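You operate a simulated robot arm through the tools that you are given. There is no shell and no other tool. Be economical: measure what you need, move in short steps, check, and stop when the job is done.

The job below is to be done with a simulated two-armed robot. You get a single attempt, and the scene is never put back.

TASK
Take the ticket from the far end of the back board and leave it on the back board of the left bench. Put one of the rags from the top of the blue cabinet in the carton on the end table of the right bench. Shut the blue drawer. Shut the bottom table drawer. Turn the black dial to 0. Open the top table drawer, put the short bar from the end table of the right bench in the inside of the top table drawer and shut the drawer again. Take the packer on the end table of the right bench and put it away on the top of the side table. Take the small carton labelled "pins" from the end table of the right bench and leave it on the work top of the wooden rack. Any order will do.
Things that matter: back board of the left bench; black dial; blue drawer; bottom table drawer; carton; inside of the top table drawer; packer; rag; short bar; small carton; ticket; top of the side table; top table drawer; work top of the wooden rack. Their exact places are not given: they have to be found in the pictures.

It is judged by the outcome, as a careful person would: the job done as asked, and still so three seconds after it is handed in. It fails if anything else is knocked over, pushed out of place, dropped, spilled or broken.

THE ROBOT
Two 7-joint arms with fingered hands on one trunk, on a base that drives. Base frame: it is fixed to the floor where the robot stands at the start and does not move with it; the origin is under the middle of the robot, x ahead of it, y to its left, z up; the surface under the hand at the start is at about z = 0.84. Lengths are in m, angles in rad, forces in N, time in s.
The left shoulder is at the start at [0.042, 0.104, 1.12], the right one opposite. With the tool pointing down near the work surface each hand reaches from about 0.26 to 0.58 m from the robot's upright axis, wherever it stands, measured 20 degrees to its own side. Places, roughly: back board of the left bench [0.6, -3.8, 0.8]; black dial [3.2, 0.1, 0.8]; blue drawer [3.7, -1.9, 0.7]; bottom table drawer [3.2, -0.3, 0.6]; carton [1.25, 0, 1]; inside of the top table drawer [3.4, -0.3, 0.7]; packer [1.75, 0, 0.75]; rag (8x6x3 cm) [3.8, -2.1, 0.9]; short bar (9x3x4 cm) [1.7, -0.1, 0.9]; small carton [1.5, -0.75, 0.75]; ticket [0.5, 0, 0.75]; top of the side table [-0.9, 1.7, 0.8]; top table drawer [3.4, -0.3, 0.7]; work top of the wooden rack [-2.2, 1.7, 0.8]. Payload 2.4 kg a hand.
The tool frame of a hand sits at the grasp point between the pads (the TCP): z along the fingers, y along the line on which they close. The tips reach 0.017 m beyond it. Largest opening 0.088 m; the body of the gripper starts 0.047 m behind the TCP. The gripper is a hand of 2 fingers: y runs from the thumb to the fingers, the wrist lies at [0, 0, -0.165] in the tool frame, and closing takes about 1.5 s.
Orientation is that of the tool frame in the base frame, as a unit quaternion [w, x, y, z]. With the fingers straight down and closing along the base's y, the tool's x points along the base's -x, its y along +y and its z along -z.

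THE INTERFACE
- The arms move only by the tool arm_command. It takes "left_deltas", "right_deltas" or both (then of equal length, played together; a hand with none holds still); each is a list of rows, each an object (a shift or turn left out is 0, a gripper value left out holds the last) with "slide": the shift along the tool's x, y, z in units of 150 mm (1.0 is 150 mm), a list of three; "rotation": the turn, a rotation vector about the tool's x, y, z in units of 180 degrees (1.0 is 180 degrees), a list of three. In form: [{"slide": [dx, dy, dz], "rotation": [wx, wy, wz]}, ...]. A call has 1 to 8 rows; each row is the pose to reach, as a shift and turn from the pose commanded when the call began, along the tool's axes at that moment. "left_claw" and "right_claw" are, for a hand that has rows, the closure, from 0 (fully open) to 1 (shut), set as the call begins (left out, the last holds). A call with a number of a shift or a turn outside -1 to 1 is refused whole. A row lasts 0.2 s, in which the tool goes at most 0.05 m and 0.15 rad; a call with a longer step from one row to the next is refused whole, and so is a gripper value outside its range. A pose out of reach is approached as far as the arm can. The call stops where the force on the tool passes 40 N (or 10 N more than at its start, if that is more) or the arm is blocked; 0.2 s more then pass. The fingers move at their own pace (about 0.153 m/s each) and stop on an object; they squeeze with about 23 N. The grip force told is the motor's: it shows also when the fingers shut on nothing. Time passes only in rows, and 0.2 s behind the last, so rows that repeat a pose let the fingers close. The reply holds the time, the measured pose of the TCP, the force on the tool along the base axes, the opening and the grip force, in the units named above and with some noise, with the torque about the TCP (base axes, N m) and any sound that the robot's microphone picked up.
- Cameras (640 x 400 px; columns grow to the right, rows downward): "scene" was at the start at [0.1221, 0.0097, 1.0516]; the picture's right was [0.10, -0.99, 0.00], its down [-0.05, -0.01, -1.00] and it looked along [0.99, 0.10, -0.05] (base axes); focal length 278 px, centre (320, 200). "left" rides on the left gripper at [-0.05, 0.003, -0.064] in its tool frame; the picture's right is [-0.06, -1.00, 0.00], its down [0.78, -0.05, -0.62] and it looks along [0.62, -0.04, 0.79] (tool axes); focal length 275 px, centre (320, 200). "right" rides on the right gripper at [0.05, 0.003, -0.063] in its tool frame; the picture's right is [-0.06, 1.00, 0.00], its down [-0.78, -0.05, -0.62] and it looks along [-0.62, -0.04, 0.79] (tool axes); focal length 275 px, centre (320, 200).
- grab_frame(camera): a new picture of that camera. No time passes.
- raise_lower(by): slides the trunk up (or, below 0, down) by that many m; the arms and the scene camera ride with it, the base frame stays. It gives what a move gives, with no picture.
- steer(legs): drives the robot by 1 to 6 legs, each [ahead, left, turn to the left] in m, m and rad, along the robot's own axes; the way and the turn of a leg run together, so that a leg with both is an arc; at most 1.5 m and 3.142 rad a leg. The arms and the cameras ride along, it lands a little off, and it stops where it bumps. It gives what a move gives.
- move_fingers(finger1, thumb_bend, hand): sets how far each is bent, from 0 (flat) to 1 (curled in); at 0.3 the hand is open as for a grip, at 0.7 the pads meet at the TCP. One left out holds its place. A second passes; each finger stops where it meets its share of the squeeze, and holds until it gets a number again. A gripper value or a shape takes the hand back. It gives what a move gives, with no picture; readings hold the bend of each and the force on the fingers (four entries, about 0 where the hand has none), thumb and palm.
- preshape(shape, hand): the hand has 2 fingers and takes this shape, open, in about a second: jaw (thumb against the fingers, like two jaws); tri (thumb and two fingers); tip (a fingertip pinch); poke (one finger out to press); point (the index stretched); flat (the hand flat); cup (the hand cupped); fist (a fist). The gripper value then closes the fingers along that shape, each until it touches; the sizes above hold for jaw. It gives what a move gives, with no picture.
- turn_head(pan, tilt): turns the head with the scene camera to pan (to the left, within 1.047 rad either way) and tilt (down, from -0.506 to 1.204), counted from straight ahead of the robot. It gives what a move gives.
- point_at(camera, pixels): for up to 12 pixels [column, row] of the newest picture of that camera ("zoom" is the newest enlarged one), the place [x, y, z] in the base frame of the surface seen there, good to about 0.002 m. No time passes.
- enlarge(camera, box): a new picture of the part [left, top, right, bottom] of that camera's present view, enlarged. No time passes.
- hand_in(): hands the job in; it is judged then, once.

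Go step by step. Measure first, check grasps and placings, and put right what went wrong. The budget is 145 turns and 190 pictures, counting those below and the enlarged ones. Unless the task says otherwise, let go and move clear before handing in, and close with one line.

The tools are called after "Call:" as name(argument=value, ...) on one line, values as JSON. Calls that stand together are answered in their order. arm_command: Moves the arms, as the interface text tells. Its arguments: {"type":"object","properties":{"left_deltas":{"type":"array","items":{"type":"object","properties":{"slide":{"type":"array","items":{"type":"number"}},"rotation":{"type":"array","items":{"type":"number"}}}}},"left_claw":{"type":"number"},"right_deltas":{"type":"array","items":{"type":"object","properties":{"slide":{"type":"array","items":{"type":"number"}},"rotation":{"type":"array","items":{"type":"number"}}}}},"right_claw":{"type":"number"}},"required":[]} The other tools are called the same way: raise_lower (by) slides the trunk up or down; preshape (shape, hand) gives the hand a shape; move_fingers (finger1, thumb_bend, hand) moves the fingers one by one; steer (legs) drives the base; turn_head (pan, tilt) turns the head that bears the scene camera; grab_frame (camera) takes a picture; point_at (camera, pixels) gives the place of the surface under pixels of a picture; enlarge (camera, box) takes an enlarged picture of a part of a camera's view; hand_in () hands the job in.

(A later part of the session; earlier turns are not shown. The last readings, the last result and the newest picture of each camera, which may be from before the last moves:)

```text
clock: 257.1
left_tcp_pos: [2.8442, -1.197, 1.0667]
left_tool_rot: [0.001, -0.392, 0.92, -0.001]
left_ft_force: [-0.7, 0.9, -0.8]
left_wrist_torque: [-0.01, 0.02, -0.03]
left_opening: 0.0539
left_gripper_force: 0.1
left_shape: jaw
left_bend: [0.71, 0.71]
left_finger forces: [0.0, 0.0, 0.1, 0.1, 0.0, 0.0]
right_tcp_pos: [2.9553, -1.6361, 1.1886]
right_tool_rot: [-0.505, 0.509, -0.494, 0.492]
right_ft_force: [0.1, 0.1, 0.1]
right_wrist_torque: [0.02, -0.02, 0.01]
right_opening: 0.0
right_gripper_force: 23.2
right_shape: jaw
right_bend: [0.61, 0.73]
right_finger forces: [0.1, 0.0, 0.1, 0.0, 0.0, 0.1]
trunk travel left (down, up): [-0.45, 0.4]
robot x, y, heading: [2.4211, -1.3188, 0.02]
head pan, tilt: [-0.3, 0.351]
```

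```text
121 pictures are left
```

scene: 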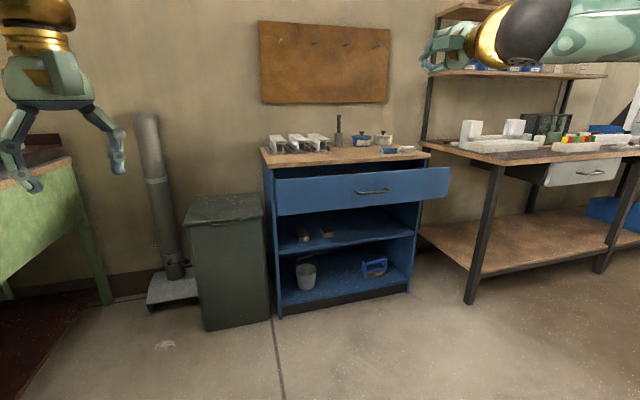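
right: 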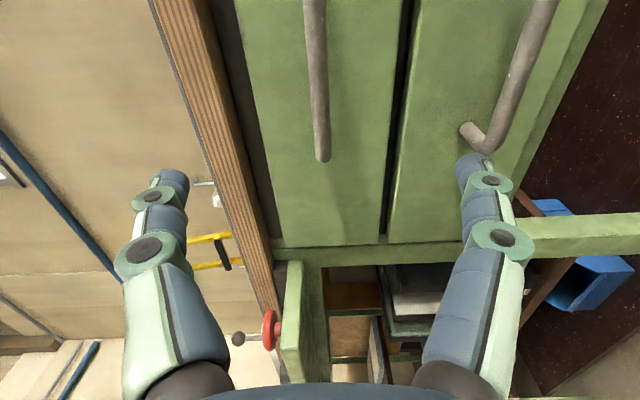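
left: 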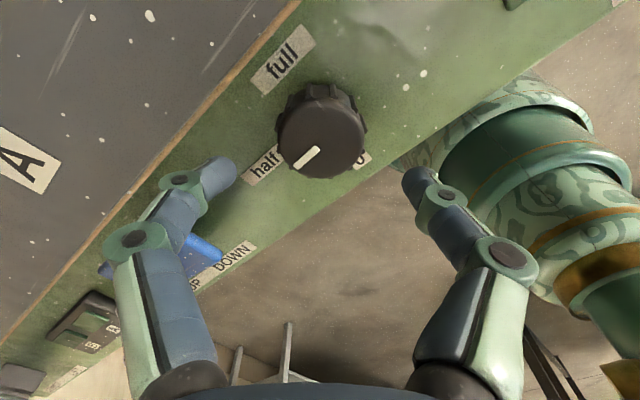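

Blue cabinet ahead; zoom onto its top and drawer.

Call:
enlarge(camera="scene", box=[250, 100, 460, 220])

Call:
point_at(camera="scene", pixels=[[280, 185], [440, 180], [372, 191], [310, 195], [300, 152], [390, 150], [370, 155], [265, 150], [425, 152], [420, 200]])

```text
3.05 times, centred on (355, 160) of scene
```

zoom: 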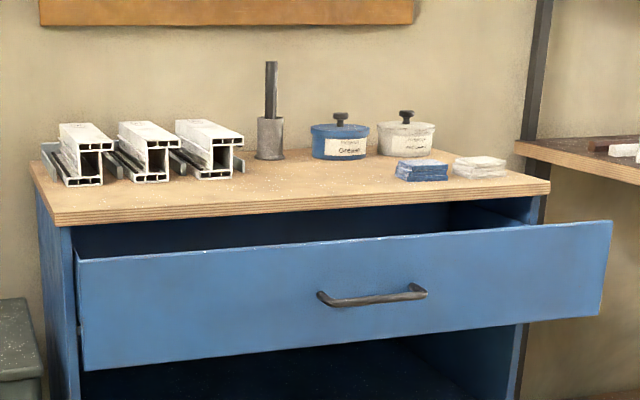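

```text
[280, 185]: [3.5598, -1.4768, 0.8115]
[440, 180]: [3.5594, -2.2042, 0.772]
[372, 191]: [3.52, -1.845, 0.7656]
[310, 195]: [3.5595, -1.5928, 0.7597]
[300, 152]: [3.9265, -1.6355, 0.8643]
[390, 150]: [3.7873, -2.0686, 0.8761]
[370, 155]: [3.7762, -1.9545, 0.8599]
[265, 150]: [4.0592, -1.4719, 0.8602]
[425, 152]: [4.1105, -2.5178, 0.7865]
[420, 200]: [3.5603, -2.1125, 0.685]
```

Drawer panel x=3.56 (handle at 3.52, y≈-1.85); rags at ≈(3.79,-2.07). Measure the cabinet front edge and go push the drawer with the right fist at y≈-2.0.

Call:
point_at(camera="zoom", pixels=[[300, 215], [60, 222], [70, 290], [530, 205], [420, 170], [480, 166], [400, 178], [445, 168], [455, 172], [505, 168], [90, 262], [600, 228]])

Call:
steer(legs=[[0, 0, -0.02], [0, -0.355, 0]])

Call:
raise_lower(by=-0.4)

Call:
steer(legs=[[0.53, 0, 0]])

Call:
turn_head(pan=-0.3, tilt=0.2)

Call:
grab_frame(camera="scene")

```text
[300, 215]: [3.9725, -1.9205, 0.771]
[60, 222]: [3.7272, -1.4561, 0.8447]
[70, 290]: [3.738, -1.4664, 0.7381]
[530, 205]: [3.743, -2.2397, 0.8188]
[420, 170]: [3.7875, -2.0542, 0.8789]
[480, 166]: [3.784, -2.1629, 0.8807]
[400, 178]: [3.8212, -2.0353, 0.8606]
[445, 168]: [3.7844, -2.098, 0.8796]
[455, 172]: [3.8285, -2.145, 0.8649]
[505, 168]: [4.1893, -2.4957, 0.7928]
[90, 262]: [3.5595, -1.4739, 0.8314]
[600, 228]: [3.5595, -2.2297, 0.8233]
```

```text
clock: 259.7
left_tcp_pos: [2.8469, -1.5565, 1.0664]
left_tool_rot: [0.001, -0.382, 0.924, -0.001]
left_ft_force: [0.0, 0.4, -0.2]
left_wrist_torque: [-0.01, 0.0, 0.01]
left_opening: 0.0543
left_gripper_force: 0.1
left_shape: jaw
left_bend: [0.71, 0.71]
left_finger forces: [0.1, 0.1, 0.1, 0.0, 0.1, 0.0]
right_tcp_pos: [2.9485, -1.9974, 1.1882]
right_tool_rot: [-0.5, 0.503, -0.5, 0.497]
right_ft_force: [-0.3, -0.1, -0.9]
right_wrist_torque: [-0.04, 0.01, 0.02]
right_opening: 0.0003
right_gripper_force: 22.7
right_shape: jaw
right_bend: [0.61, 0.73]
right_finger forces: [0.0, 0.0, 0.0, 0.0, 0.1, 0.0]
trunk travel left (down, up): [-0.45, 0.4]
robot x, y, heading: [2.4237, -1.6674, -0.001]
head pan, tilt: [-0.3, 0.351]
```

```text
clock: 263.6
left_tcp_pos: [2.847, -1.5557, 0.6663]
left_tool_rot: [0.001, -0.381, 0.924, -0.001]
left_ft_force: [-0.2, 0.0, -0.6]
left_wrist_torque: [0.0, 0.02, 0.02]
left_opening: 0.0543
left_gripper_force: 0.0
left_shape: jaw
left_bend: [0.71, 0.71]
left_finger forces: [0.0, 0.0, 0.1, 0.0, 0.0, 0.0]
right_tcp_pos: [2.9486, -1.9968, 0.7896]
right_tool_rot: [-0.499, 0.504, -0.5, 0.497]
right_ft_force: [0.7, -0.5, 0.3]
right_wrist_torque: [-0.01, 0.04, 0.0]
right_opening: 0.0
right_gripper_force: 22.6
right_shape: jaw
right_bend: [0.61, 0.73]
right_finger forces: [0.1, 0.0, 0.1, 0.0, 0.0, 0.0]
trunk travel left (down, up): [-0.05, 0.8]
robot x, y, heading: [2.4219, -1.6668, 0.001]
head pan, tilt: [-0.3, 0.351]
```

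```text
clock: 266.6
left_tcp_pos: [3.3756, -1.5541, 0.6669]
left_tool_rot: [0.001, -0.383, 0.924, -0.001]
left_ft_force: [-0.4, -0.3, 0.4]
left_wrist_torque: [-0.02, -0.01, 0.02]
left_opening: 0.0541
left_gripper_force: 0.1
left_shape: jaw
left_bend: [0.71, 0.71]
left_finger forces: [0.0, 0.1, 0.1, 0.0, 0.0, 0.1]
right_tcp_pos: [3.4782, -1.9964, 0.7884]
right_tool_rot: [-0.499, 0.504, -0.5, 0.497]
right_ft_force: [0.2, -0.5, 0.6]
right_wrist_torque: [0.01, -0.02, -0.02]
right_opening: 0.0
right_gripper_force: 23.1
right_shape: jaw
right_bend: [0.61, 0.73]
right_finger forces: [0.0, 0.0, 0.1, 0.0, 0.0, 0.1]
trunk travel left (down, up): [-0.05, 0.8]
robot x, y, heading: [2.9514, -1.6687, 0.005]
head pan, tilt: [-0.3, 0.351]
```

```text
clock: 267.3
left_tcp_pos: [3.3754, -1.5545, 0.6671]
left_tool_rot: [0.001, -0.382, 0.924, -0.001]
left_ft_force: [0.1, 0.8, -1.1]
left_wrist_torque: [0.0, -0.01, 0.02]
left_opening: 0.0543
left_gripper_force: 0.0
left_shape: jaw
left_bend: [0.71, 0.71]
left_finger forces: [0.0, 0.0, 0.0, 0.1, 0.0, 0.0]
right_tcp_pos: [3.4787, -1.9962, 0.7882]
right_tool_rot: [-0.499, 0.504, -0.5, 0.498]
right_ft_force: [0.4, 0.0, 0.3]
right_wrist_torque: [-0.02, 0.01, -0.01]
right_opening: 0.0001
right_gripper_force: 23.0
right_shape: jaw
right_bend: [0.61, 0.73]
right_finger forces: [0.0, 0.0, 0.1, 0.0, 0.0, 0.0]
trunk travel left (down, up): [-0.05, 0.8]
robot x, y, heading: [2.9552, -1.6673, -0.0]
head pan, tilt: [-0.3, 0.201]
```

```text
119 pictures are left
```

scene: 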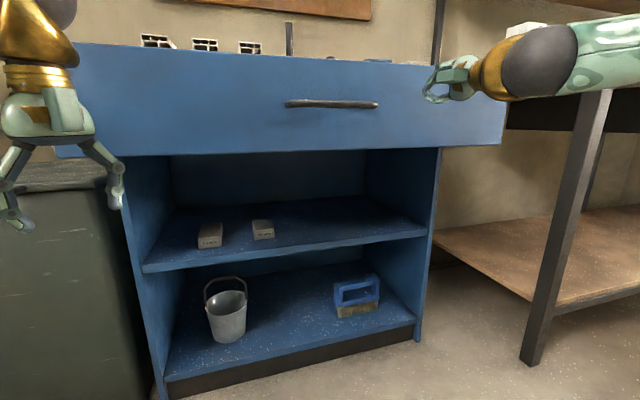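

Panel slightly ahead of the fist. Lower 3 cm, come 5 cm closer, and push.

Call:
arm_command(right_deltas=[{"slide": [0, 0.2, 0]}, {"slide": [0, 0.2, 0]}])

Call:
steer(legs=[[0.05, 0, 0]])

Call:
arm_command(right_deltas=[{"slide": [0, 0, 0.2]}, {"slide": [0, 0, 0.4]}, {"slide": [0, 0, 0.6]}, {"slide": [0, 0, 0.8]}, {"slide": [0, 0, 0.95]}])

Call:
arm_command(right_deltas=[{"slide": [0, 0, 0.1]}, {"slide": [0, 0, 0.2]}, {"slide": [0, 0, 0.3]}, {"slide": [0, 0, 0.4]}])

Call:
grab_frame(camera="scene")

```text
clock: 267.9
left_tcp_pos: [3.3751, -1.554, 0.6657]
left_tool_rot: [0.001, -0.383, 0.924, -0.002]
left_ft_force: [-0.1, -1.2, -0.6]
left_wrist_torque: [-0.01, 0.0, 0.0]
left_opening: 0.0543
left_gripper_force: 0.1
left_shape: jaw
left_bend: [0.71, 0.71]
left_finger forces: [0.0, 0.0, 0.1, 0.1, 0.0, 0.1]
right_tcp_pos: [3.4769, -1.9958, 0.7592]
right_tool_rot: [-0.499, 0.505, -0.5, 0.496]
right_ft_force: [-0.7, -0.4, 0.5]
right_wrist_torque: [-0.01, 0.01, -0.03]
right_opening: 0.0
right_gripper_force: 22.7
right_shape: jaw
right_bend: [0.61, 0.73]
right_finger forces: [0.0, 0.1, 0.0, 0.1, 0.1, 0.0]
trunk travel left (down, up): [-0.05, 0.8]
robot x, y, heading: [2.9527, -1.6689, 0.004]
head pan, tilt: [-0.3, 0.201]
```

```text
clock: 268.9
left_tcp_pos: [3.4266, -1.5552, 0.6658]
left_tool_rot: [0.001, -0.383, 0.924, -0.001]
left_ft_force: [-1.3, 0.3, -0.2]
left_wrist_torque: [0.0, -0.01, -0.03]
left_opening: 0.0544
left_gripper_force: 0.0
left_shape: jaw
left_bend: [0.71, 0.71]
left_finger forces: [0.0, 0.1, 0.0, 0.0, 0.0, 0.0]
right_tcp_pos: [3.528, -1.9952, 0.7588]
right_tool_rot: [-0.5, 0.504, -0.5, 0.496]
right_ft_force: [-0.1, 0.2, 0.2]
right_wrist_torque: [0.02, -0.01, 0.04]
right_opening: 0.0003
right_gripper_force: 23.5
right_shape: jaw
right_bend: [0.61, 0.73]
right_finger forces: [0.0, 0.1, 0.0, 0.1, 0.1, 0.0]
trunk travel left (down, up): [-0.05, 0.8]
robot x, y, heading: [3.0031, -1.6684, 0.003]
head pan, tilt: [-0.3, 0.201]
```

```text
clock: 270.1
left_tcp_pos: [3.426, -1.5547, 0.6667]
left_tool_rot: [0.002, -0.382, 0.924, -0.002]
left_ft_force: [-0.2, 0.2, -0.2]
left_wrist_torque: [0.0, 0.03, 0.03]
left_opening: 0.0547
left_gripper_force: 0.1
left_shape: jaw
left_bend: [0.71, 0.71]
left_finger forces: [0.1, 0.0, 0.0, 0.1, 0.0, 0.0]
right_tcp_pos: [3.6708, -1.995, 0.7577]
right_tool_rot: [-0.499, 0.504, -0.499, 0.497]
right_ft_force: [-0.2, 0.0, -0.5]
right_wrist_torque: [0.0, -0.03, -0.02]
right_opening: 0.0001
right_gripper_force: 23.3
right_shape: jaw
right_bend: [0.6, 0.73]
right_finger forces: [0.1, 0.0, 0.0, 0.0, 0.0, 0.0]
trunk travel left (down, up): [-0.05, 0.8]
robot x, y, heading: [3.0041, -1.6688, -0.005]
head pan, tilt: [-0.3, 0.201]
```

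```text
clock: 270.9
left_tcp_pos: [3.4245, -1.5548, 0.6677]
left_tool_rot: [0.002, -0.382, 0.924, -0.003]
left_ft_force: [0.6, 0.6, -0.2]
left_wrist_torque: [0.02, 0.0, 0.0]
left_opening: 0.0544
left_gripper_force: 0.0
left_shape: jaw
left_bend: [0.71, 0.71]
left_finger forces: [0.0, 0.0, 0.1, 0.0, 0.1, 0.0]
right_tcp_pos: [3.7095, -1.9948, 0.7566]
right_tool_rot: [-0.5, 0.504, -0.498, 0.497]
right_ft_force: [-27.2, 6.0, 1.0]
right_wrist_torque: [0.0, 0.13, 0.09]
right_opening: 0.0
right_gripper_force: 23.1
right_shape: jaw
right_bend: [0.67, 0.73]
right_finger forces: [0.1, 0.0, 0.0, 0.0, 0.1, 0.1]
trunk travel left (down, up): [-0.05, 0.8]
robot x, y, heading: [3.0009, -1.6683, 0.0]
head pan, tilt: [-0.3, 0.201]
stopped in row 3 (right hand): the force on the tool passed its limit at 48 N (the readings are from after the stop); the commanded pose is now the measured one
```

```text
118 pictures are left
```

scene: 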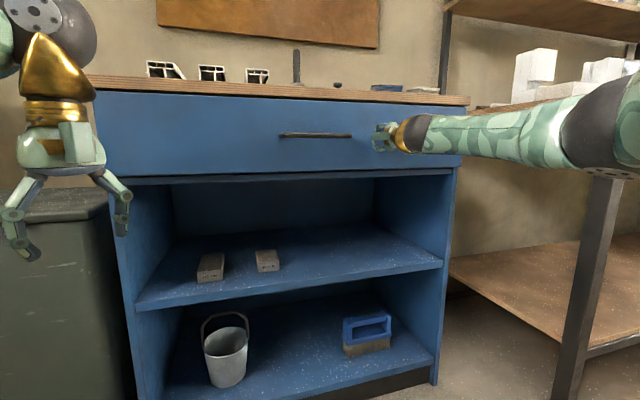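

Blue drawer is shut. Withdraw the right hand, back off, raise, and pitch the hand down again for the rag.

Call:
arm_command(right_deltas=[{"slide": [0, 0, -0.3]}, {"slide": [0, 0, -0.6]}, {"slide": [0, 0, -0.9]}, {"slide": [0, 0, -0.95]}])

Call:
steer(legs=[[-0.3, 0, 0]])

Call:
raise_lower(by=0.35)

Call:
arm_command(right_deltas=[{"rotation": [-0.045, 0, 0]}, {"rotation": [-0.09, 0, 0], "slide": [0, 0, -0.1]}, {"rotation": [-0.135, 0, 0], "slide": [0, 0, -0.2]}, {"rotation": [-0.18, 0, 0], "slide": [0, 0, -0.3]}, {"rotation": [-0.225, 0, 0], "slide": [0, 0, -0.4]}, {"rotation": [-0.27, 0, 0], "slide": [0, 0, -0.5]}, {"rotation": [-0.315, 0, 0], "slide": [0, 0, -0.6]}, {"rotation": [-0.36, 0, 0], "slide": [0, 0, -0.7]}], right_claw=0)

Call:
arm_command(right_deltas=[{"rotation": [-0.045, 0, 0]}, {"rotation": [-0.09, 0, 0]}, {"rotation": [-0.135, 0, 0]}, {"rotation": [-0.14, 0, 0]}], left_deltas=[{"rotation": [0, 0, 0.045]}, {"rotation": [0, 0, 0.09]}, {"rotation": [0, 0, 0.135]}, {"rotation": [0, 0, 0.18]}], left_claw=0)

```text
clock: 271.9
left_tcp_pos: [3.4267, -1.5553, 0.6649]
left_tool_rot: [0.002, -0.383, 0.924, 0.0]
left_ft_force: [-0.8, 0.0, -0.6]
left_wrist_torque: [0.01, 0.01, -0.01]
left_opening: 0.0542
left_gripper_force: 0.0
left_shape: jaw
left_bend: [0.71, 0.71]
left_finger forces: [0.0, 0.1, 0.0, 0.0, 0.1, 0.0]
right_tcp_pos: [3.5677, -1.994, 0.7556]
right_tool_rot: [-0.499, 0.505, -0.5, 0.496]
right_ft_force: [-1.0, 0.9, 0.4]
right_wrist_torque: [-0.02, 0.0, 0.01]
right_opening: 0.0
right_gripper_force: 23.0
right_shape: jaw
right_bend: [0.61, 0.73]
right_finger forces: [0.1, 0.0, 0.0, 0.0, 0.0, 0.1]
trunk travel left (down, up): [-0.05, 0.8]
robot x, y, heading: [2.9997, -1.6699, 0.003]
head pan, tilt: [-0.3, 0.201]
```

```text
clock: 273.9
left_tcp_pos: [3.1245, -1.5552, 0.6652]
left_tool_rot: [0.002, -0.382, 0.924, -0.001]
left_ft_force: [0.0, -0.5, 0.4]
left_wrist_torque: [0.0, -0.01, 0.01]
left_opening: 0.054
left_gripper_force: 0.0
left_shape: jaw
left_bend: [0.71, 0.71]
left_finger forces: [0.1, 0.0, 0.0, 0.0, 0.0, 0.0]
right_tcp_pos: [3.2652, -1.9954, 0.756]
right_tool_rot: [-0.498, 0.505, -0.5, 0.497]
right_ft_force: [0.1, 0.6, 0.1]
right_wrist_torque: [-0.02, 0.04, 0.03]
right_opening: 0.0
right_gripper_force: 23.1
right_shape: jaw
right_bend: [0.61, 0.73]
right_finger forces: [0.0, 0.1, 0.1, 0.1, 0.0, 0.0]
trunk travel left (down, up): [-0.05, 0.8]
robot x, y, heading: [2.6994, -1.6667, 0.005]
head pan, tilt: [-0.3, 0.201]
```

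```text
clock: 277.3
left_tcp_pos: [3.1229, -1.5541, 1.0163]
left_tool_rot: [0.002, -0.382, 0.924, -0.002]
left_ft_force: [-0.2, 0.8, 0.5]
left_wrist_torque: [-0.01, 0.0, -0.02]
left_opening: 0.0546
left_gripper_force: 0.0
left_shape: jaw
left_bend: [0.71, 0.71]
left_finger forces: [0.0, 0.1, 0.1, 0.0, 0.0, 0.1]
right_tcp_pos: [3.2673, -1.9952, 1.1067]
right_tool_rot: [-0.499, 0.504, -0.501, 0.496]
right_ft_force: [0.3, -0.1, -0.8]
right_wrist_torque: [-0.03, -0.02, -0.01]
right_opening: 0.0
right_gripper_force: 22.8
right_shape: jaw
right_bend: [0.61, 0.73]
right_finger forces: [0.0, 0.1, 0.0, 0.1, 0.1, 0.0]
trunk travel left (down, up): [-0.4, 0.45]
robot x, y, heading: [2.6972, -1.6702, -0.002]
head pan, tilt: [-0.3, 0.201]
```

```text
clock: 279.1
left_tcp_pos: [3.1243, -1.5545, 1.0159]
left_tool_rot: [0.002, -0.382, 0.924, -0.001]
left_ft_force: [-0.5, 0.0, -0.5]
left_wrist_torque: [0.0, 0.01, 0.01]
left_opening: 0.0543
left_gripper_force: 0.0
left_shape: jaw
left_bend: [0.71, 0.71]
left_finger forces: [0.1, 0.1, 0.0, 0.1, 0.1, 0.0]
right_tcp_pos: [3.1614, -1.9955, 1.1078]
right_tool_rot: [-0.15, 0.694, -0.688, 0.15]
right_ft_force: [0.4, 0.0, -0.5]
right_wrist_torque: [0.0, -0.01, -0.04]
right_opening: 0.0882
right_gripper_force: 0.1
right_shape: jaw
right_bend: [0.3, 0.3]
right_finger forces: [0.0, 0.1, 0.1, 0.0, 0.0, 0.0]
trunk travel left (down, up): [-0.4, 0.45]
robot x, y, heading: [2.6974, -1.669, -0.002]
head pan, tilt: [-0.3, 0.201]
```

```text
clock: 280.1
left_tcp_pos: [3.1247, -1.5558, 1.0158]
left_tool_rot: [0.002, -0.108, 0.994, 0.0]
left_ft_force: [0.9, 0.5, -0.7]
left_wrist_torque: [-0.02, 0.02, 0.02]
left_opening: 0.088
left_gripper_force: 0.1
left_shape: jaw
left_bend: [0.3, 0.3]
left_finger forces: [0.0, 0.0, 0.1, 0.1, 0.1, 0.0]
right_tcp_pos: [3.1623, -1.996, 1.1088]
right_tool_rot: [0.006, 0.71, -0.704, -0.003]
right_ft_force: [1.3, -0.1, 0.5]
right_wrist_torque: [0.0, 0.0, -0.01]
right_opening: 0.088
right_gripper_force: 0.1
right_shape: jaw
right_bend: [0.3, 0.3]
right_finger forces: [0.0, 0.0, 0.0, 0.0, 0.2, 0.0]
trunk travel left (down, up): [-0.4, 0.45]
robot x, y, heading: [2.7022, -1.6669, -0.001]
head pan, tilt: [-0.3, 0.201]
```

Hand is pointing down again, closing along x. Retract the left hand and drive so the right hand comes over the rags.

Call:
arm_command(left_deltas=[{"slide": [0.3, 0, 0]}, {"slide": [0.6, 0, 0]}, {"slide": [0.8, 0, 0]}])

Call:
steer(legs=[[0, -0.09, 0], [0.59, 0, 0]])

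Call:
grab_frame(camera="right")

Call:
turn_head(pan=-0.45, tilt=0.45)

Call:
grab_frame(camera="scene")

```text
clock: 280.9
left_tcp_pos: [3.0081, -1.5824, 1.0164]
left_tool_rot: [0.002, -0.109, 0.994, -0.001]
left_ft_force: [-0.7, -0.3, 0.6]
left_wrist_torque: [0.01, 0.02, -0.01]
left_opening: 0.0881
left_gripper_force: 0.0
left_shape: jaw
left_bend: [0.3, 0.3]
left_finger forces: [0.1, 0.0, 0.1, 0.0, 0.1, 0.0]
right_tcp_pos: [3.1624, -1.9968, 1.1076]
right_tool_rot: [0.006, 0.71, -0.704, -0.002]
right_ft_force: [-0.5, 0.3, -0.5]
right_wrist_torque: [0.01, 0.0, 0.0]
right_opening: 0.0879
right_gripper_force: 0.0
right_shape: jaw
right_bend: [0.3, 0.3]
right_finger forces: [0.1, 0.1, 0.1, 0.0, 0.0, 0.0]
trunk travel left (down, up): [-0.4, 0.45]
robot x, y, heading: [2.701, -1.669, -0.002]
head pan, tilt: [-0.3, 0.201]
```

```text
clock: 285.0
left_tcp_pos: [3.5993, -1.6763, 1.0153]
left_tool_rot: [0.001, -0.107, 0.994, -0.001]
left_ft_force: [0.4, -0.1, -0.8]
left_wrist_torque: [0.03, 0.02, -0.01]
left_opening: 0.0879
left_gripper_force: 0.1
left_shape: jaw
left_bend: [0.3, 0.3]
left_finger forces: [0.0, 0.0, 0.0, 0.0, 0.1, 0.1]
right_tcp_pos: [3.7498, -2.0893, 1.1082]
right_tool_rot: [0.005, 0.708, -0.706, -0.003]
right_ft_force: [0.4, 0.3, -0.1]
right_wrist_torque: [-0.01, -0.01, -0.05]
right_opening: 0.0879
right_gripper_force: 0.0
right_shape: jaw
right_bend: [0.3, 0.3]
right_finger forces: [0.0, 0.0, 0.0, 0.1, 0.1, 0.0]
trunk travel left (down, up): [-0.4, 0.45]
robot x, y, heading: [3.2889, -1.7581, -0.008]
head pan, tilt: [-0.3, 0.201]
```

```text
117 pictures are left
```

right: 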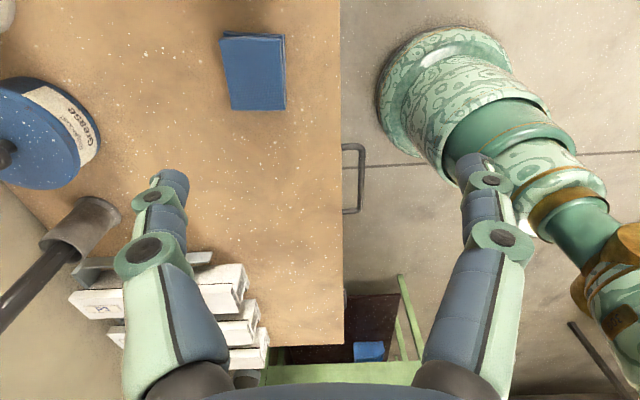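

```text
clock: 285.8
left_tcp_pos: [3.5983, -1.6758, 1.0161]
left_tool_rot: [0.002, -0.108, 0.994, 0.001]
left_ft_force: [-0.1, 0.4, 0.6]
left_wrist_torque: [0.01, -0.03, 0.01]
left_opening: 0.088
left_gripper_force: 0.0
left_shape: jaw
left_bend: [0.3, 0.3]
left_finger forces: [0.1, 0.0, 0.0, 0.0, 0.0, 0.0]
right_tcp_pos: [3.7501, -2.0906, 1.1072]
right_tool_rot: [0.006, 0.708, -0.707, -0.004]
right_ft_force: [0.0, -0.7, -0.3]
right_wrist_torque: [0.01, 0.01, -0.02]
right_opening: 0.0881
right_gripper_force: 0.1
right_shape: jaw
right_bend: [0.3, 0.3]
right_finger forces: [0.1, 0.0, 0.0, 0.0, 0.1, 0.0]
trunk travel left (down, up): [-0.4, 0.45]
robot x, y, heading: [3.2887, -1.7578, -0.002]
head pan, tilt: [-0.45, 0.45]
```

```text
116 pictures are left
```

scene: 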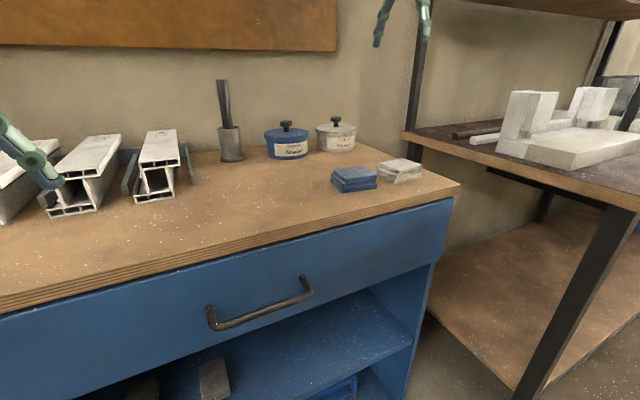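

Blue rag in the right camera at (255,70); measure it.

Call:
point_at(camera="right", pixels=[[222, 34], [282, 36], [232, 107], [285, 108], [255, 70], [240, 60], [300, 70]])

Call:
enlarge(camera="scene", box=[310, 130, 450, 218])

Call:
point_at(camera="scene", pixels=[[353, 180], [335, 172], [376, 172], [345, 190], [358, 168], [402, 168], [383, 167], [420, 165], [347, 172]])

```text
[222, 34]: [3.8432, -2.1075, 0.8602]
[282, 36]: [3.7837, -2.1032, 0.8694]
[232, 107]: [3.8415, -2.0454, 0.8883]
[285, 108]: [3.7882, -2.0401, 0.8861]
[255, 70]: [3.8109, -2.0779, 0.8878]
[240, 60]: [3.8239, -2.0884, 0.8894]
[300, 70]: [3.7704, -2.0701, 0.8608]
```

```text
4.55 times, centred on (380, 174) of scene
```

zoom: 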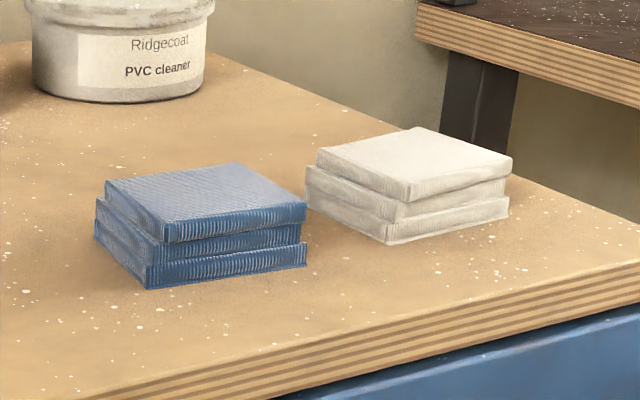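

```text
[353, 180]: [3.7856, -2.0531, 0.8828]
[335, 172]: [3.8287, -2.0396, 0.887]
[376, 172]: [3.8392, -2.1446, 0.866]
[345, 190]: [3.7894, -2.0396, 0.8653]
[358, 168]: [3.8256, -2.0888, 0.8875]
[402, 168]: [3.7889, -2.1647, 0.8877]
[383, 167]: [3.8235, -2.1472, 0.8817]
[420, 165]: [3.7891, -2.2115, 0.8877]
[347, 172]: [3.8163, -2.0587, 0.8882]
```

Blue rag centre (3.814,-2.075), z 0.860–0.888. Drive 6 cm closer and descend.

Call:
steer(legs=[[0.062, 0, 0]])

Call:
arm_command(right_deltas=[{"slide": [-0.1, 0, 0.3]}, {"slide": [-0.1, 0, 0.6]}, {"slide": [-0.1, 0, 0.9]}, {"slide": [-0.1, 0, 1.0]}, {"slide": [-0.1, 0, 1.0]}])

Call:
grab_frame(camera="right")

```text
clock: 286.7
left_tcp_pos: [3.6613, -1.6763, 1.0158]
left_tool_rot: [0.001, -0.107, 0.994, -0.001]
left_ft_force: [1.4, -0.4, 0.5]
left_wrist_torque: [0.02, -0.03, 0.02]
left_opening: 0.0877
left_gripper_force: 0.0
left_shape: jaw
left_bend: [0.3, 0.3]
left_finger forces: [0.0, 0.0, 0.1, 0.1, 0.0, 0.1]
right_tcp_pos: [3.8134, -2.0915, 1.1069]
right_tool_rot: [0.005, 0.708, -0.707, -0.002]
right_ft_force: [-0.3, -0.2, -0.5]
right_wrist_torque: [0.0, -0.02, 0.02]
right_opening: 0.088
right_gripper_force: 0.1
right_shape: jaw
right_bend: [0.3, 0.3]
right_finger forces: [0.1, 0.1, 0.1, 0.1, 0.0, 0.1]
trunk travel left (down, up): [-0.4, 0.45]
robot x, y, heading: [3.3551, -1.758, -0.003]
head pan, tilt: [-0.45, 0.45]
```

```text
clock: 287.9
left_tcp_pos: [3.6623, -1.6771, 1.0157]
left_tool_rot: [0.002, -0.106, 0.994, -0.001]
left_ft_force: [0.2, 0.4, 0.3]
left_wrist_torque: [0.0, -0.04, -0.02]
left_opening: 0.088
left_gripper_force: 0.1
left_shape: jaw
left_bend: [0.3, 0.3]
left_finger forces: [0.0, 0.0, 0.0, 0.0, 0.0, 0.0]
right_tcp_pos: [3.811, -2.0795, 0.9567]
right_tool_rot: [0.005, 0.708, -0.706, -0.003]
right_ft_force: [-0.2, 0.4, -0.2]
right_wrist_torque: [0.01, 0.0, -0.01]
right_opening: 0.0879
right_gripper_force: 0.0
right_shape: jaw
right_bend: [0.3, 0.3]
right_finger forces: [0.0, 0.0, 0.0, 0.1, 0.0, 0.1]
trunk travel left (down, up): [-0.4, 0.45]
robot x, y, heading: [3.3523, -1.763, -0.007]
head pan, tilt: [-0.45, 0.45]
```

```text
114 pictures are left
```

right: 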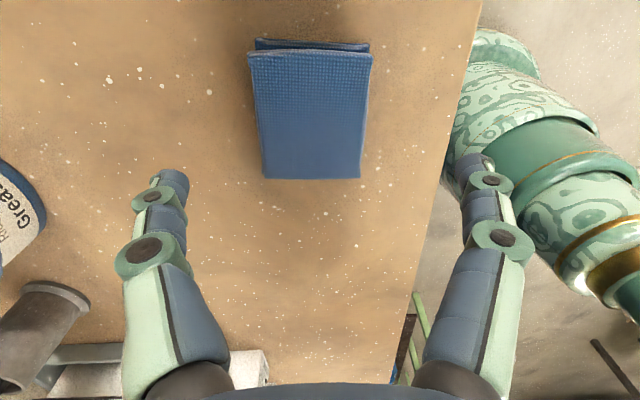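

Well aligned. Descend, grip and lift.

Call:
arm_command(right_deltas=[{"slide": [-0.02, -0.02, 0.26]}, {"slide": [-0.02, -0.02, 0.515]}, {"slide": [-0.02, -0.02, 0.515]}])

Call:
arm_command(right_deltas=[{"slide": [0, 0, 0]}, {"slide": [0, 0, 0]}, {"slide": [0, 0, 0]}, {"slide": [0, 0, 0]}, {"slide": [0, 0, 0]}, {"slide": [0, 0, 0]}, {"slide": [0, 0, 0]}], right_claw=1)

Call:
arm_command(right_deltas=[{"slide": [0, 0, -0.3]}, {"slide": [0, 0, -0.6]}, {"slide": [0, 0, -0.9]}, {"slide": [0, 0, -1.0]}])

Call:
grab_frame(camera="right")

Call:
grab_frame(camera="scene")

```text
clock: 288.7
left_tcp_pos: [3.6617, -1.6768, 1.0145]
left_tool_rot: [0.003, -0.107, 0.994, 0.0]
left_ft_force: [0.1, -0.3, 1.3]
left_wrist_torque: [0.02, -0.01, -0.01]
left_opening: 0.088
left_gripper_force: 0.1
left_shape: jaw
left_bend: [0.3, 0.3]
left_finger forces: [0.0, 0.0, 0.0, 0.0, 0.0, 0.0]
right_tcp_pos: [3.8125, -2.0749, 0.8783]
right_tool_rot: [0.004, 0.707, -0.707, -0.003]
right_ft_force: [0.9, 0.2, -0.3]
right_wrist_torque: [-0.02, 0.0, 0.01]
right_opening: 0.0882
right_gripper_force: 0.0
right_shape: jaw
right_bend: [0.3, 0.3]
right_finger forces: [0.1, 0.2, 0.0, 0.0, 0.0, 0.1]
trunk travel left (down, up): [-0.4, 0.45]
robot x, y, heading: [3.3558, -1.7584, -0.005]
head pan, tilt: [-0.45, 0.45]
```

```text
clock: 290.3
left_tcp_pos: [3.6618, -1.6771, 1.0156]
left_tool_rot: [0.001, -0.106, 0.994, -0.001]
left_ft_force: [-0.2, 0.0, 0.9]
left_wrist_torque: [0.01, -0.01, 0.0]
left_opening: 0.0881
left_gripper_force: 0.2
left_shape: jaw
left_bend: [0.3, 0.3]
left_finger forces: [0.0, 0.1, 0.2, 0.0, 0.1, 0.1]
right_tcp_pos: [3.8121, -2.0744, 0.8791]
right_tool_rot: [0.005, 0.708, -0.706, -0.003]
right_ft_force: [0.1, -1.4, 0.5]
right_wrist_torque: [0.03, 0.02, -0.03]
right_opening: 0.0528
right_gripper_force: 22.8
right_shape: jaw
right_bend: [0.72, 0.67]
right_finger forces: [20.7, 0.0, 0.0, 0.1, 20.7, 0.0]
trunk travel left (down, up): [-0.4, 0.45]
robot x, y, heading: [3.3519, -1.7616, -0.008]
head pan, tilt: [-0.45, 0.45]
```

```text
clock: 291.3
left_tcp_pos: [3.6618, -1.6762, 1.0168]
left_tool_rot: [0.002, -0.106, 0.994, 0.0]
left_ft_force: [0.0, -0.2, -0.4]
left_wrist_torque: [-0.03, 0.02, -0.03]
left_opening: 0.0881
left_gripper_force: 0.1
left_shape: jaw
left_bend: [0.3, 0.3]
left_finger forces: [0.1, 0.0, 0.1, 0.0, 0.0, 0.0]
right_tcp_pos: [3.8155, -2.0742, 1.0301]
right_tool_rot: [0.006, 0.708, -0.707, -0.002]
right_ft_force: [-0.6, -0.3, 0.0]
right_wrist_torque: [0.05, 0.0, 0.0]
right_opening: 0.0531
right_gripper_force: 22.7
right_shape: jaw
right_bend: [0.72, 0.67]
right_finger forces: [20.8, 0.0, 0.0, 0.0, 20.8, 0.0]
trunk travel left (down, up): [-0.4, 0.45]
robot x, y, heading: [3.3546, -1.7638, -0.001]
head pan, tilt: [-0.45, 0.45]
```

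```text
113 pictures are left
```

right: 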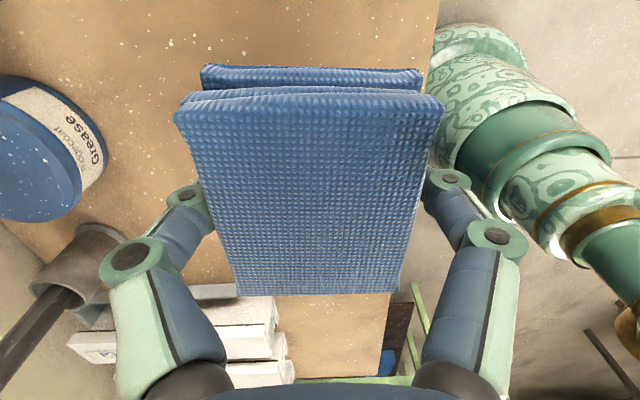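

```text
112 pictures are left
```

scene: 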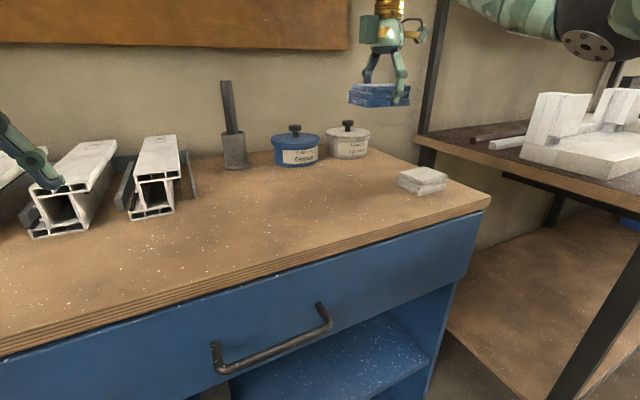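

Rag held (opening 0.053). Tuck the right hand, back off, drive north along the corridor and around into the side aisle.

Call:
steer(legs=[[-0.9, 0, 0]])

Call:
arm_command(right_deltas=[{"slide": [-0.1, 0.25, -0.1]}, {"slide": [-0.3, 0.5, -0.2]}, {"slide": [-0.4, 0.7, -0.2]}, {"slide": [-0.4, 0.7, -0.2]}])

Call:
steer(legs=[[0, 0, 1.571], [1.3, 0, 0], [1.3, 0, 0], [0, 0, 1.571]])

Call:
turn_head(pan=0.3, tilt=0.35)

Call:
grab_frame(camera="scene")

```text
clock: 296.1
left_tcp_pos: [2.7512, -1.6719, 1.0154]
left_tool_rot: [0.002, -0.109, 0.994, 0.0]
left_ft_force: [0.0, 0.3, -1.1]
left_wrist_torque: [-0.01, 0.01, 0.02]
left_opening: 0.0878
left_gripper_force: 0.1
left_shape: jaw
left_bend: [0.3, 0.3]
left_finger forces: [0.0, 0.0, 0.0, 0.0, 0.0, 0.0]
right_tcp_pos: [2.9073, -2.068, 1.0305]
right_tool_rot: [0.005, 0.71, -0.704, -0.003]
right_ft_force: [0.0, -0.9, 0.5]
right_wrist_torque: [-0.01, 0.01, 0.0]
right_opening: 0.0531
right_gripper_force: 22.9
right_shape: jaw
right_bend: [0.72, 0.67]
right_finger forces: [20.8, 0.0, 0.0, 0.0, 20.8, 0.0]
trunk travel left (down, up): [-0.4, 0.45]
robot x, y, heading: [2.443, -1.7556, -0.0]
head pan, tilt: [-0.45, 0.45]
```

```text
refused: row 2 steps farther than a row can; nothing moved
```

```text
clock: 316.4
left_tcp_pos: [2.1528, 0.7663, 1.0163]
left_tool_rot: [-0.001, 0.995, 0.096, 0.0]
left_ft_force: [0.0, 0.4, -1.0]
left_wrist_torque: [-0.01, -0.01, 0.02]
left_opening: 0.0879
left_gripper_force: 0.1
left_shape: jaw
left_bend: [0.3, 0.3]
left_finger forces: [0.0, 0.0, 0.0, 0.1, 0.0, 0.0]
right_tcp_pos: [2.0064, 1.1671, 1.0304]
right_tool_rot: [0.003, 0.714, 0.7, 0.005]
right_ft_force: [0.2, 0.4, -0.7]
right_wrist_torque: [0.01, 0.04, 0.06]
right_opening: 0.0526
right_gripper_force: 23.1
right_shape: jaw
right_bend: [0.72, 0.67]
right_finger forces: [20.6, 0.0, 0.0, 0.0, 20.6, 0.0]
trunk travel left (down, up): [-0.4, 0.45]
robot x, y, heading: [2.4622, 0.8436, 3.115]
head pan, tilt: [-0.45, 0.45]
```

```text
clock: 317.5
left_tcp_pos: [2.1517, 0.7657, 1.0155]
left_tool_rot: [0.0, 0.995, 0.095, -0.002]
left_ft_force: [0.4, -0.8, -0.8]
left_wrist_torque: [0.0, 0.0, 0.0]
left_opening: 0.0879
left_gripper_force: 0.0
left_shape: jaw
left_bend: [0.3, 0.3]
left_finger forces: [0.0, 0.0, 0.0, 0.1, 0.0, 0.1]
right_tcp_pos: [2.0066, 1.1667, 1.0297]
right_tool_rot: [0.003, 0.714, 0.7, 0.004]
right_ft_force: [-0.2, -0.7, -0.1]
right_wrist_torque: [0.0, -0.02, 0.03]
right_opening: 0.0526
right_gripper_force: 23.1
right_shape: jaw
right_bend: [0.72, 0.67]
right_finger forces: [20.5, 0.0, 0.1, 0.0, 20.6, 0.1]
trunk travel left (down, up): [-0.4, 0.45]
robot x, y, heading: [2.4647, 0.8428, 3.116]
head pan, tilt: [0.3, 0.351]
```

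```text
111 pictures are left
```

scene: 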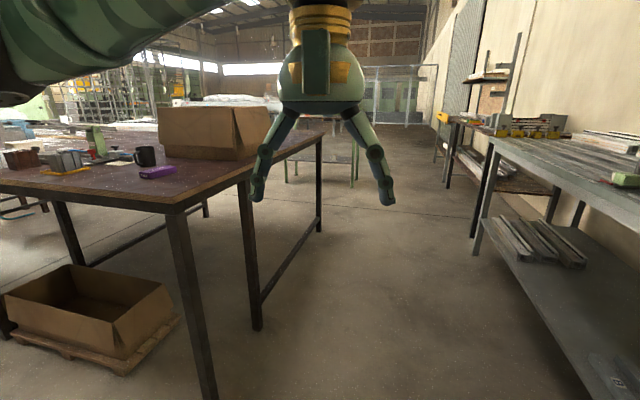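

Clear aisle. Raise the trunk, drive to x≈1.42 and turn to face the carton.

Call:
raise_lower(by=0.2)

Call:
steer(legs=[[1.05, 0, 0], [0, 0, 1.597]])

Call:
turn_head(pan=-0.2, tilt=0.7)

Call:
grab_frame(camera="scene")

```text
clock: 319.7
left_tcp_pos: [2.1525, 0.7665, 1.2157]
left_tool_rot: [0.0, 0.995, 0.096, -0.001]
left_ft_force: [-0.1, -1.3, 0.6]
left_wrist_torque: [-0.01, 0.0, 0.03]
left_opening: 0.088
left_gripper_force: 0.1
left_shape: jaw
left_bend: [0.3, 0.3]
left_finger forces: [0.0, 0.0, 0.1, 0.0, 0.0, 0.1]
right_tcp_pos: [2.0057, 1.1667, 1.2306]
right_tool_rot: [0.002, 0.714, 0.7, 0.005]
right_ft_force: [-0.2, 0.0, -0.4]
right_wrist_torque: [-0.01, 0.01, 0.01]
right_opening: 0.0526
right_gripper_force: 22.9
right_shape: jaw
right_bend: [0.72, 0.67]
right_finger forces: [20.6, 0.0, 0.0, 0.1, 20.5, 0.1]
trunk travel left (down, up): [-0.6, 0.25]
robot x, y, heading: [2.4638, 0.8452, 3.114]
head pan, tilt: [0.3, 0.351]
```

```text
clock: 328.9
left_tcp_pos: [1.5089, 0.5627, 1.2153]
left_tool_rot: [0.0, 0.624, 0.781, -0.002]
left_ft_force: [-0.4, 0.6, 0.7]
left_wrist_torque: [0.02, 0.02, 0.03]
left_opening: 0.0876
left_gripper_force: 0.1
left_shape: jaw
left_bend: [0.3, 0.3]
left_finger forces: [0.1, 0.0, 0.0, 0.0, 0.0, 0.0]
right_tcp_pos: [1.1131, 0.4062, 1.2302]
right_tool_rot: [-0.002, -0.004, 1.0, 0.005]
right_ft_force: [0.4, -0.8, 0.2]
right_wrist_torque: [0.0, 0.04, -0.01]
right_opening: 0.0524
right_gripper_force: 22.9
right_shape: jaw
right_bend: [0.72, 0.67]
right_finger forces: [20.4, 0.1, 0.0, 0.0, 20.4, 0.0]
trunk travel left (down, up): [-0.6, 0.25]
robot x, y, heading: [1.4235, 0.8705, -1.566]
head pan, tilt: [0.3, 0.351]
```

```text
clock: 329.9
left_tcp_pos: [1.5087, 0.5631, 1.2164]
left_tool_rot: [-0.001, 0.625, 0.781, -0.001]
left_ft_force: [-0.7, 0.2, -0.2]
left_wrist_torque: [0.03, 0.03, 0.02]
left_opening: 0.0878
left_gripper_force: 0.1
left_shape: jaw
left_bend: [0.3, 0.3]
left_finger forces: [0.1, 0.0, 0.0, 0.0, 0.0, 0.0]
right_tcp_pos: [1.1137, 0.4066, 1.2293]
right_tool_rot: [-0.001, -0.005, 1.0, 0.005]
right_ft_force: [0.3, 0.1, -0.7]
right_wrist_torque: [0.01, 0.0, 0.0]
right_opening: 0.0523
right_gripper_force: 23.2
right_shape: jaw
right_bend: [0.72, 0.67]
right_finger forces: [20.5, 0.0, 0.0, 0.1, 20.5, 0.0]
trunk travel left (down, up): [-0.6, 0.25]
robot x, y, heading: [1.4217, 0.8738, -1.57]
head pan, tilt: [-0.201, 0.7]
```

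```text
110 pictures are left
```

scene: 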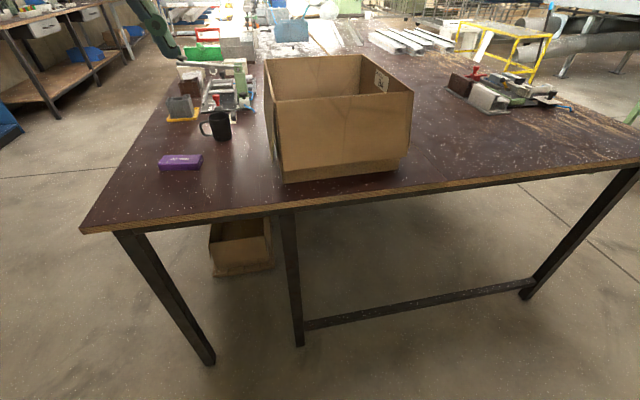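

Carton at (340,115). Measure rim and inside.

Call:
point_at(camera="scene", pixels=[[275, 100], [410, 93], [267, 62], [360, 57], [340, 97], [330, 90], [350, 75], [300, 175], [400, 165], [340, 205], [345, 85]])

Call:
enlarge(camera="scene", box=[240, 30, 440, 155])

```text
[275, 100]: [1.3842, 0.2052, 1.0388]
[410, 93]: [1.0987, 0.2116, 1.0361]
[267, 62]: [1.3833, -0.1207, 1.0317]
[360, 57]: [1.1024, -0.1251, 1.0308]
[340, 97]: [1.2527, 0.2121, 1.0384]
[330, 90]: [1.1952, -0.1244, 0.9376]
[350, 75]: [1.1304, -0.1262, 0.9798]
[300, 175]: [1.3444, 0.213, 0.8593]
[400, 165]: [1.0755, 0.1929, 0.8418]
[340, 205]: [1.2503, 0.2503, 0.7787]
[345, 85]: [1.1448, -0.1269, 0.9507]
```

```text
3.20 times, centred on (340, 92) of scene
```

zoom: 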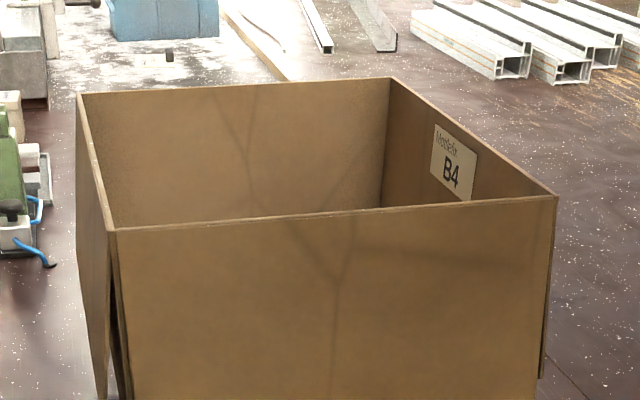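

Inside is x 1.105–1.38, y -0.12…0.205, rim z 1.037. Move so the right hand is over it, keeping the trunk high.

Call:
steer(legs=[[0, 0.125, 0], [0.35, 0, 0]])

Call:
turn_head(pan=-0.5, tilt=0.75)

Call:
grab_frame(camera="scene")

Call:
grab_frame(camera="right")

```text
clock: 333.0
left_tcp_pos: [1.6336, 0.2159, 1.2155]
left_tool_rot: [0.0, 0.626, 0.78, -0.001]
left_ft_force: [0.0, 0.0, 0.5]
left_wrist_torque: [0.0, 0.02, -0.03]
left_opening: 0.0879
left_gripper_force: 0.0
left_shape: jaw
left_bend: [0.3, 0.3]
left_finger forces: [0.0, 0.0, 0.0, 0.0, 0.1, 0.0]
right_tcp_pos: [1.2382, 0.0592, 1.2297]
right_tool_rot: [-0.002, -0.003, 1.0, 0.005]
right_ft_force: [0.8, -0.6, -0.5]
right_wrist_torque: [0.01, 0.01, -0.03]
right_opening: 0.0522
right_gripper_force: 23.3
right_shape: jaw
right_bend: [0.72, 0.67]
right_finger forces: [20.5, 0.1, 0.0, 0.1, 20.5, 0.0]
trunk travel left (down, up): [-0.6, 0.25]
robot x, y, heading: [1.5488, 0.5226, -1.569]
head pan, tilt: [-0.201, 0.7]
```

```text
clock: 333.8
left_tcp_pos: [1.6342, 0.2166, 1.2159]
left_tool_rot: [0.001, 0.625, 0.781, -0.001]
left_ft_force: [-0.1, -0.7, -0.2]
left_wrist_torque: [-0.03, 0.0, 0.04]
left_opening: 0.088
left_gripper_force: 0.0
left_shape: jaw
left_bend: [0.3, 0.3]
left_finger forces: [0.1, 0.0, 0.1, 0.0, 0.0, 0.0]
right_tcp_pos: [1.2393, 0.0598, 1.2305]
right_tool_rot: [-0.002, -0.003, 1.0, 0.005]
right_ft_force: [-0.2, -0.6, -1.1]
right_wrist_torque: [0.02, -0.02, 0.01]
right_opening: 0.0521
right_gripper_force: 22.6
right_shape: jaw
right_bend: [0.72, 0.67]
right_finger forces: [20.4, 0.1, 0.1, 0.0, 20.5, 0.1]
trunk travel left (down, up): [-0.6, 0.25]
robot x, y, heading: [1.548, 0.524, -1.572]
head pan, tilt: [-0.499, 0.75]
```

```text
108 pictures are left
```

scene: 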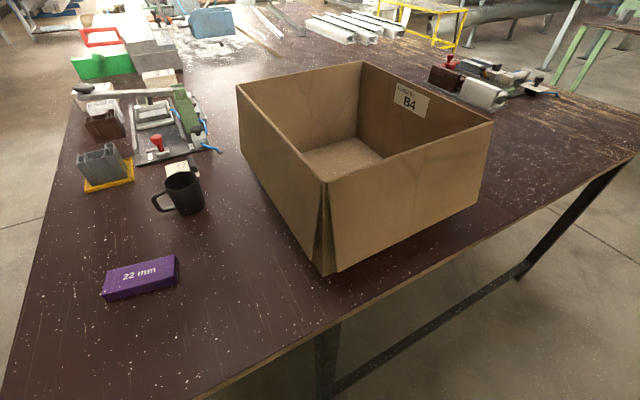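

```text
107 pictures are left
```

right: 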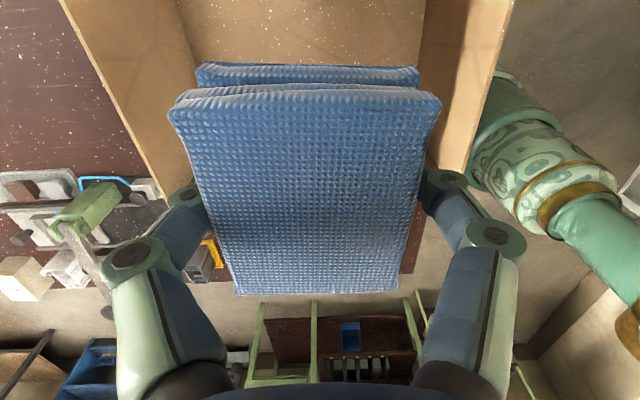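

The hand is over the open carton. Descend 0.3 m in two steps.

Call:
arm_command(right_deltas=[{"slide": [0, 0, 0.25]}, {"slide": [0, 0, 0.5]}, {"slide": [0, 0, 0.75]}, {"slide": [0, 0, 1.0]}, {"slide": [0, 0, 1.0]}])

Call:
arm_command(right_deltas=[{"slide": [0, 0, 0.25]}, {"slide": [0, 0, 0.5]}, {"slide": [0, 0, 0.75]}, {"slide": [0, 0, 0.95]}, {"slide": [0, 0, 0.95]}])

Call:
grab_frame(camera="scene")

Call:
grab_frame(camera="right")

```text
clock: 335.0
left_tcp_pos: [1.6343, 0.2171, 1.2147]
left_tool_rot: [0.001, 0.625, 0.781, -0.002]
left_ft_force: [-0.2, 0.7, 0.7]
left_wrist_torque: [-0.03, 0.01, -0.02]
left_opening: 0.0879
left_gripper_force: 0.1
left_shape: jaw
left_bend: [0.3, 0.3]
left_finger forces: [0.0, 0.0, 0.0, 0.0, 0.1, 0.0]
right_tcp_pos: [1.2381, 0.0602, 1.0805]
right_tool_rot: [-0.001, -0.003, 1.0, 0.005]
right_ft_force: [0.1, 0.0, -0.7]
right_wrist_torque: [0.01, 0.0, -0.02]
right_opening: 0.052
right_gripper_force: 22.5
right_shape: jaw
right_bend: [0.72, 0.67]
right_finger forces: [20.5, 0.1, 0.0, 0.0, 20.5, 0.0]
trunk travel left (down, up): [-0.6, 0.25]
robot x, y, heading: [1.5453, 0.5278, -1.573]
head pan, tilt: [-0.499, 0.75]
```

```text
clock: 336.2
left_tcp_pos: [1.6337, 0.216, 1.216]
left_tool_rot: [0.0, 0.624, 0.781, -0.001]
left_ft_force: [-0.9, 0.6, -0.6]
left_wrist_torque: [-0.03, 0.01, 0.03]
left_opening: 0.088
left_gripper_force: 0.0
left_shape: jaw
left_bend: [0.3, 0.3]
left_finger forces: [0.0, 0.0, 0.0, 0.1, 0.1, 0.0]
right_tcp_pos: [1.2447, 0.0737, 0.9803]
right_tool_rot: [-0.003, -0.003, 1.0, 0.004]
right_ft_force: [-1.0, 0.3, -0.1]
right_wrist_torque: [0.03, -0.01, 0.01]
right_opening: 0.0518
right_gripper_force: 23.0
right_shape: jaw
right_bend: [0.72, 0.67]
right_finger forces: [20.6, 0.0, 0.1, 0.1, 20.6, 0.1]
right hand out of reach, approached as far as the arm can: row 2, 3, 4, 5
trunk travel left (down, up): [-0.6, 0.25]
robot x, y, heading: [1.5481, 0.5314, -1.569]
head pan, tilt: [-0.499, 0.75]
```

```text
106 pictures are left
```

scene: 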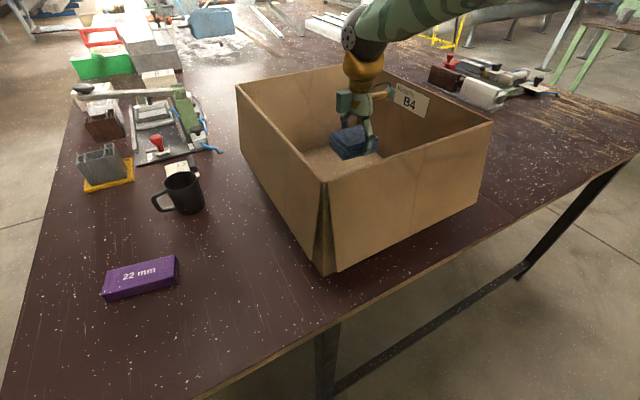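

```text
105 pictures are left
```

right: 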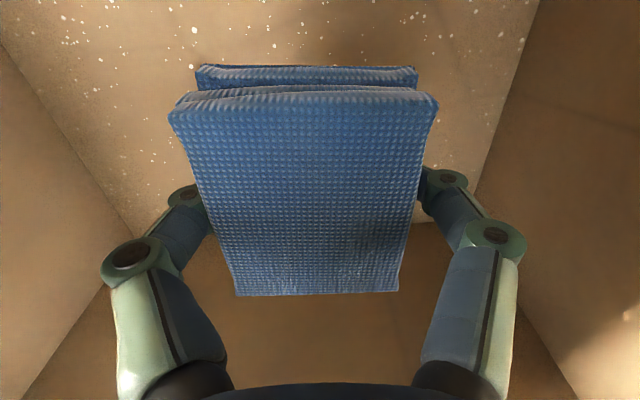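

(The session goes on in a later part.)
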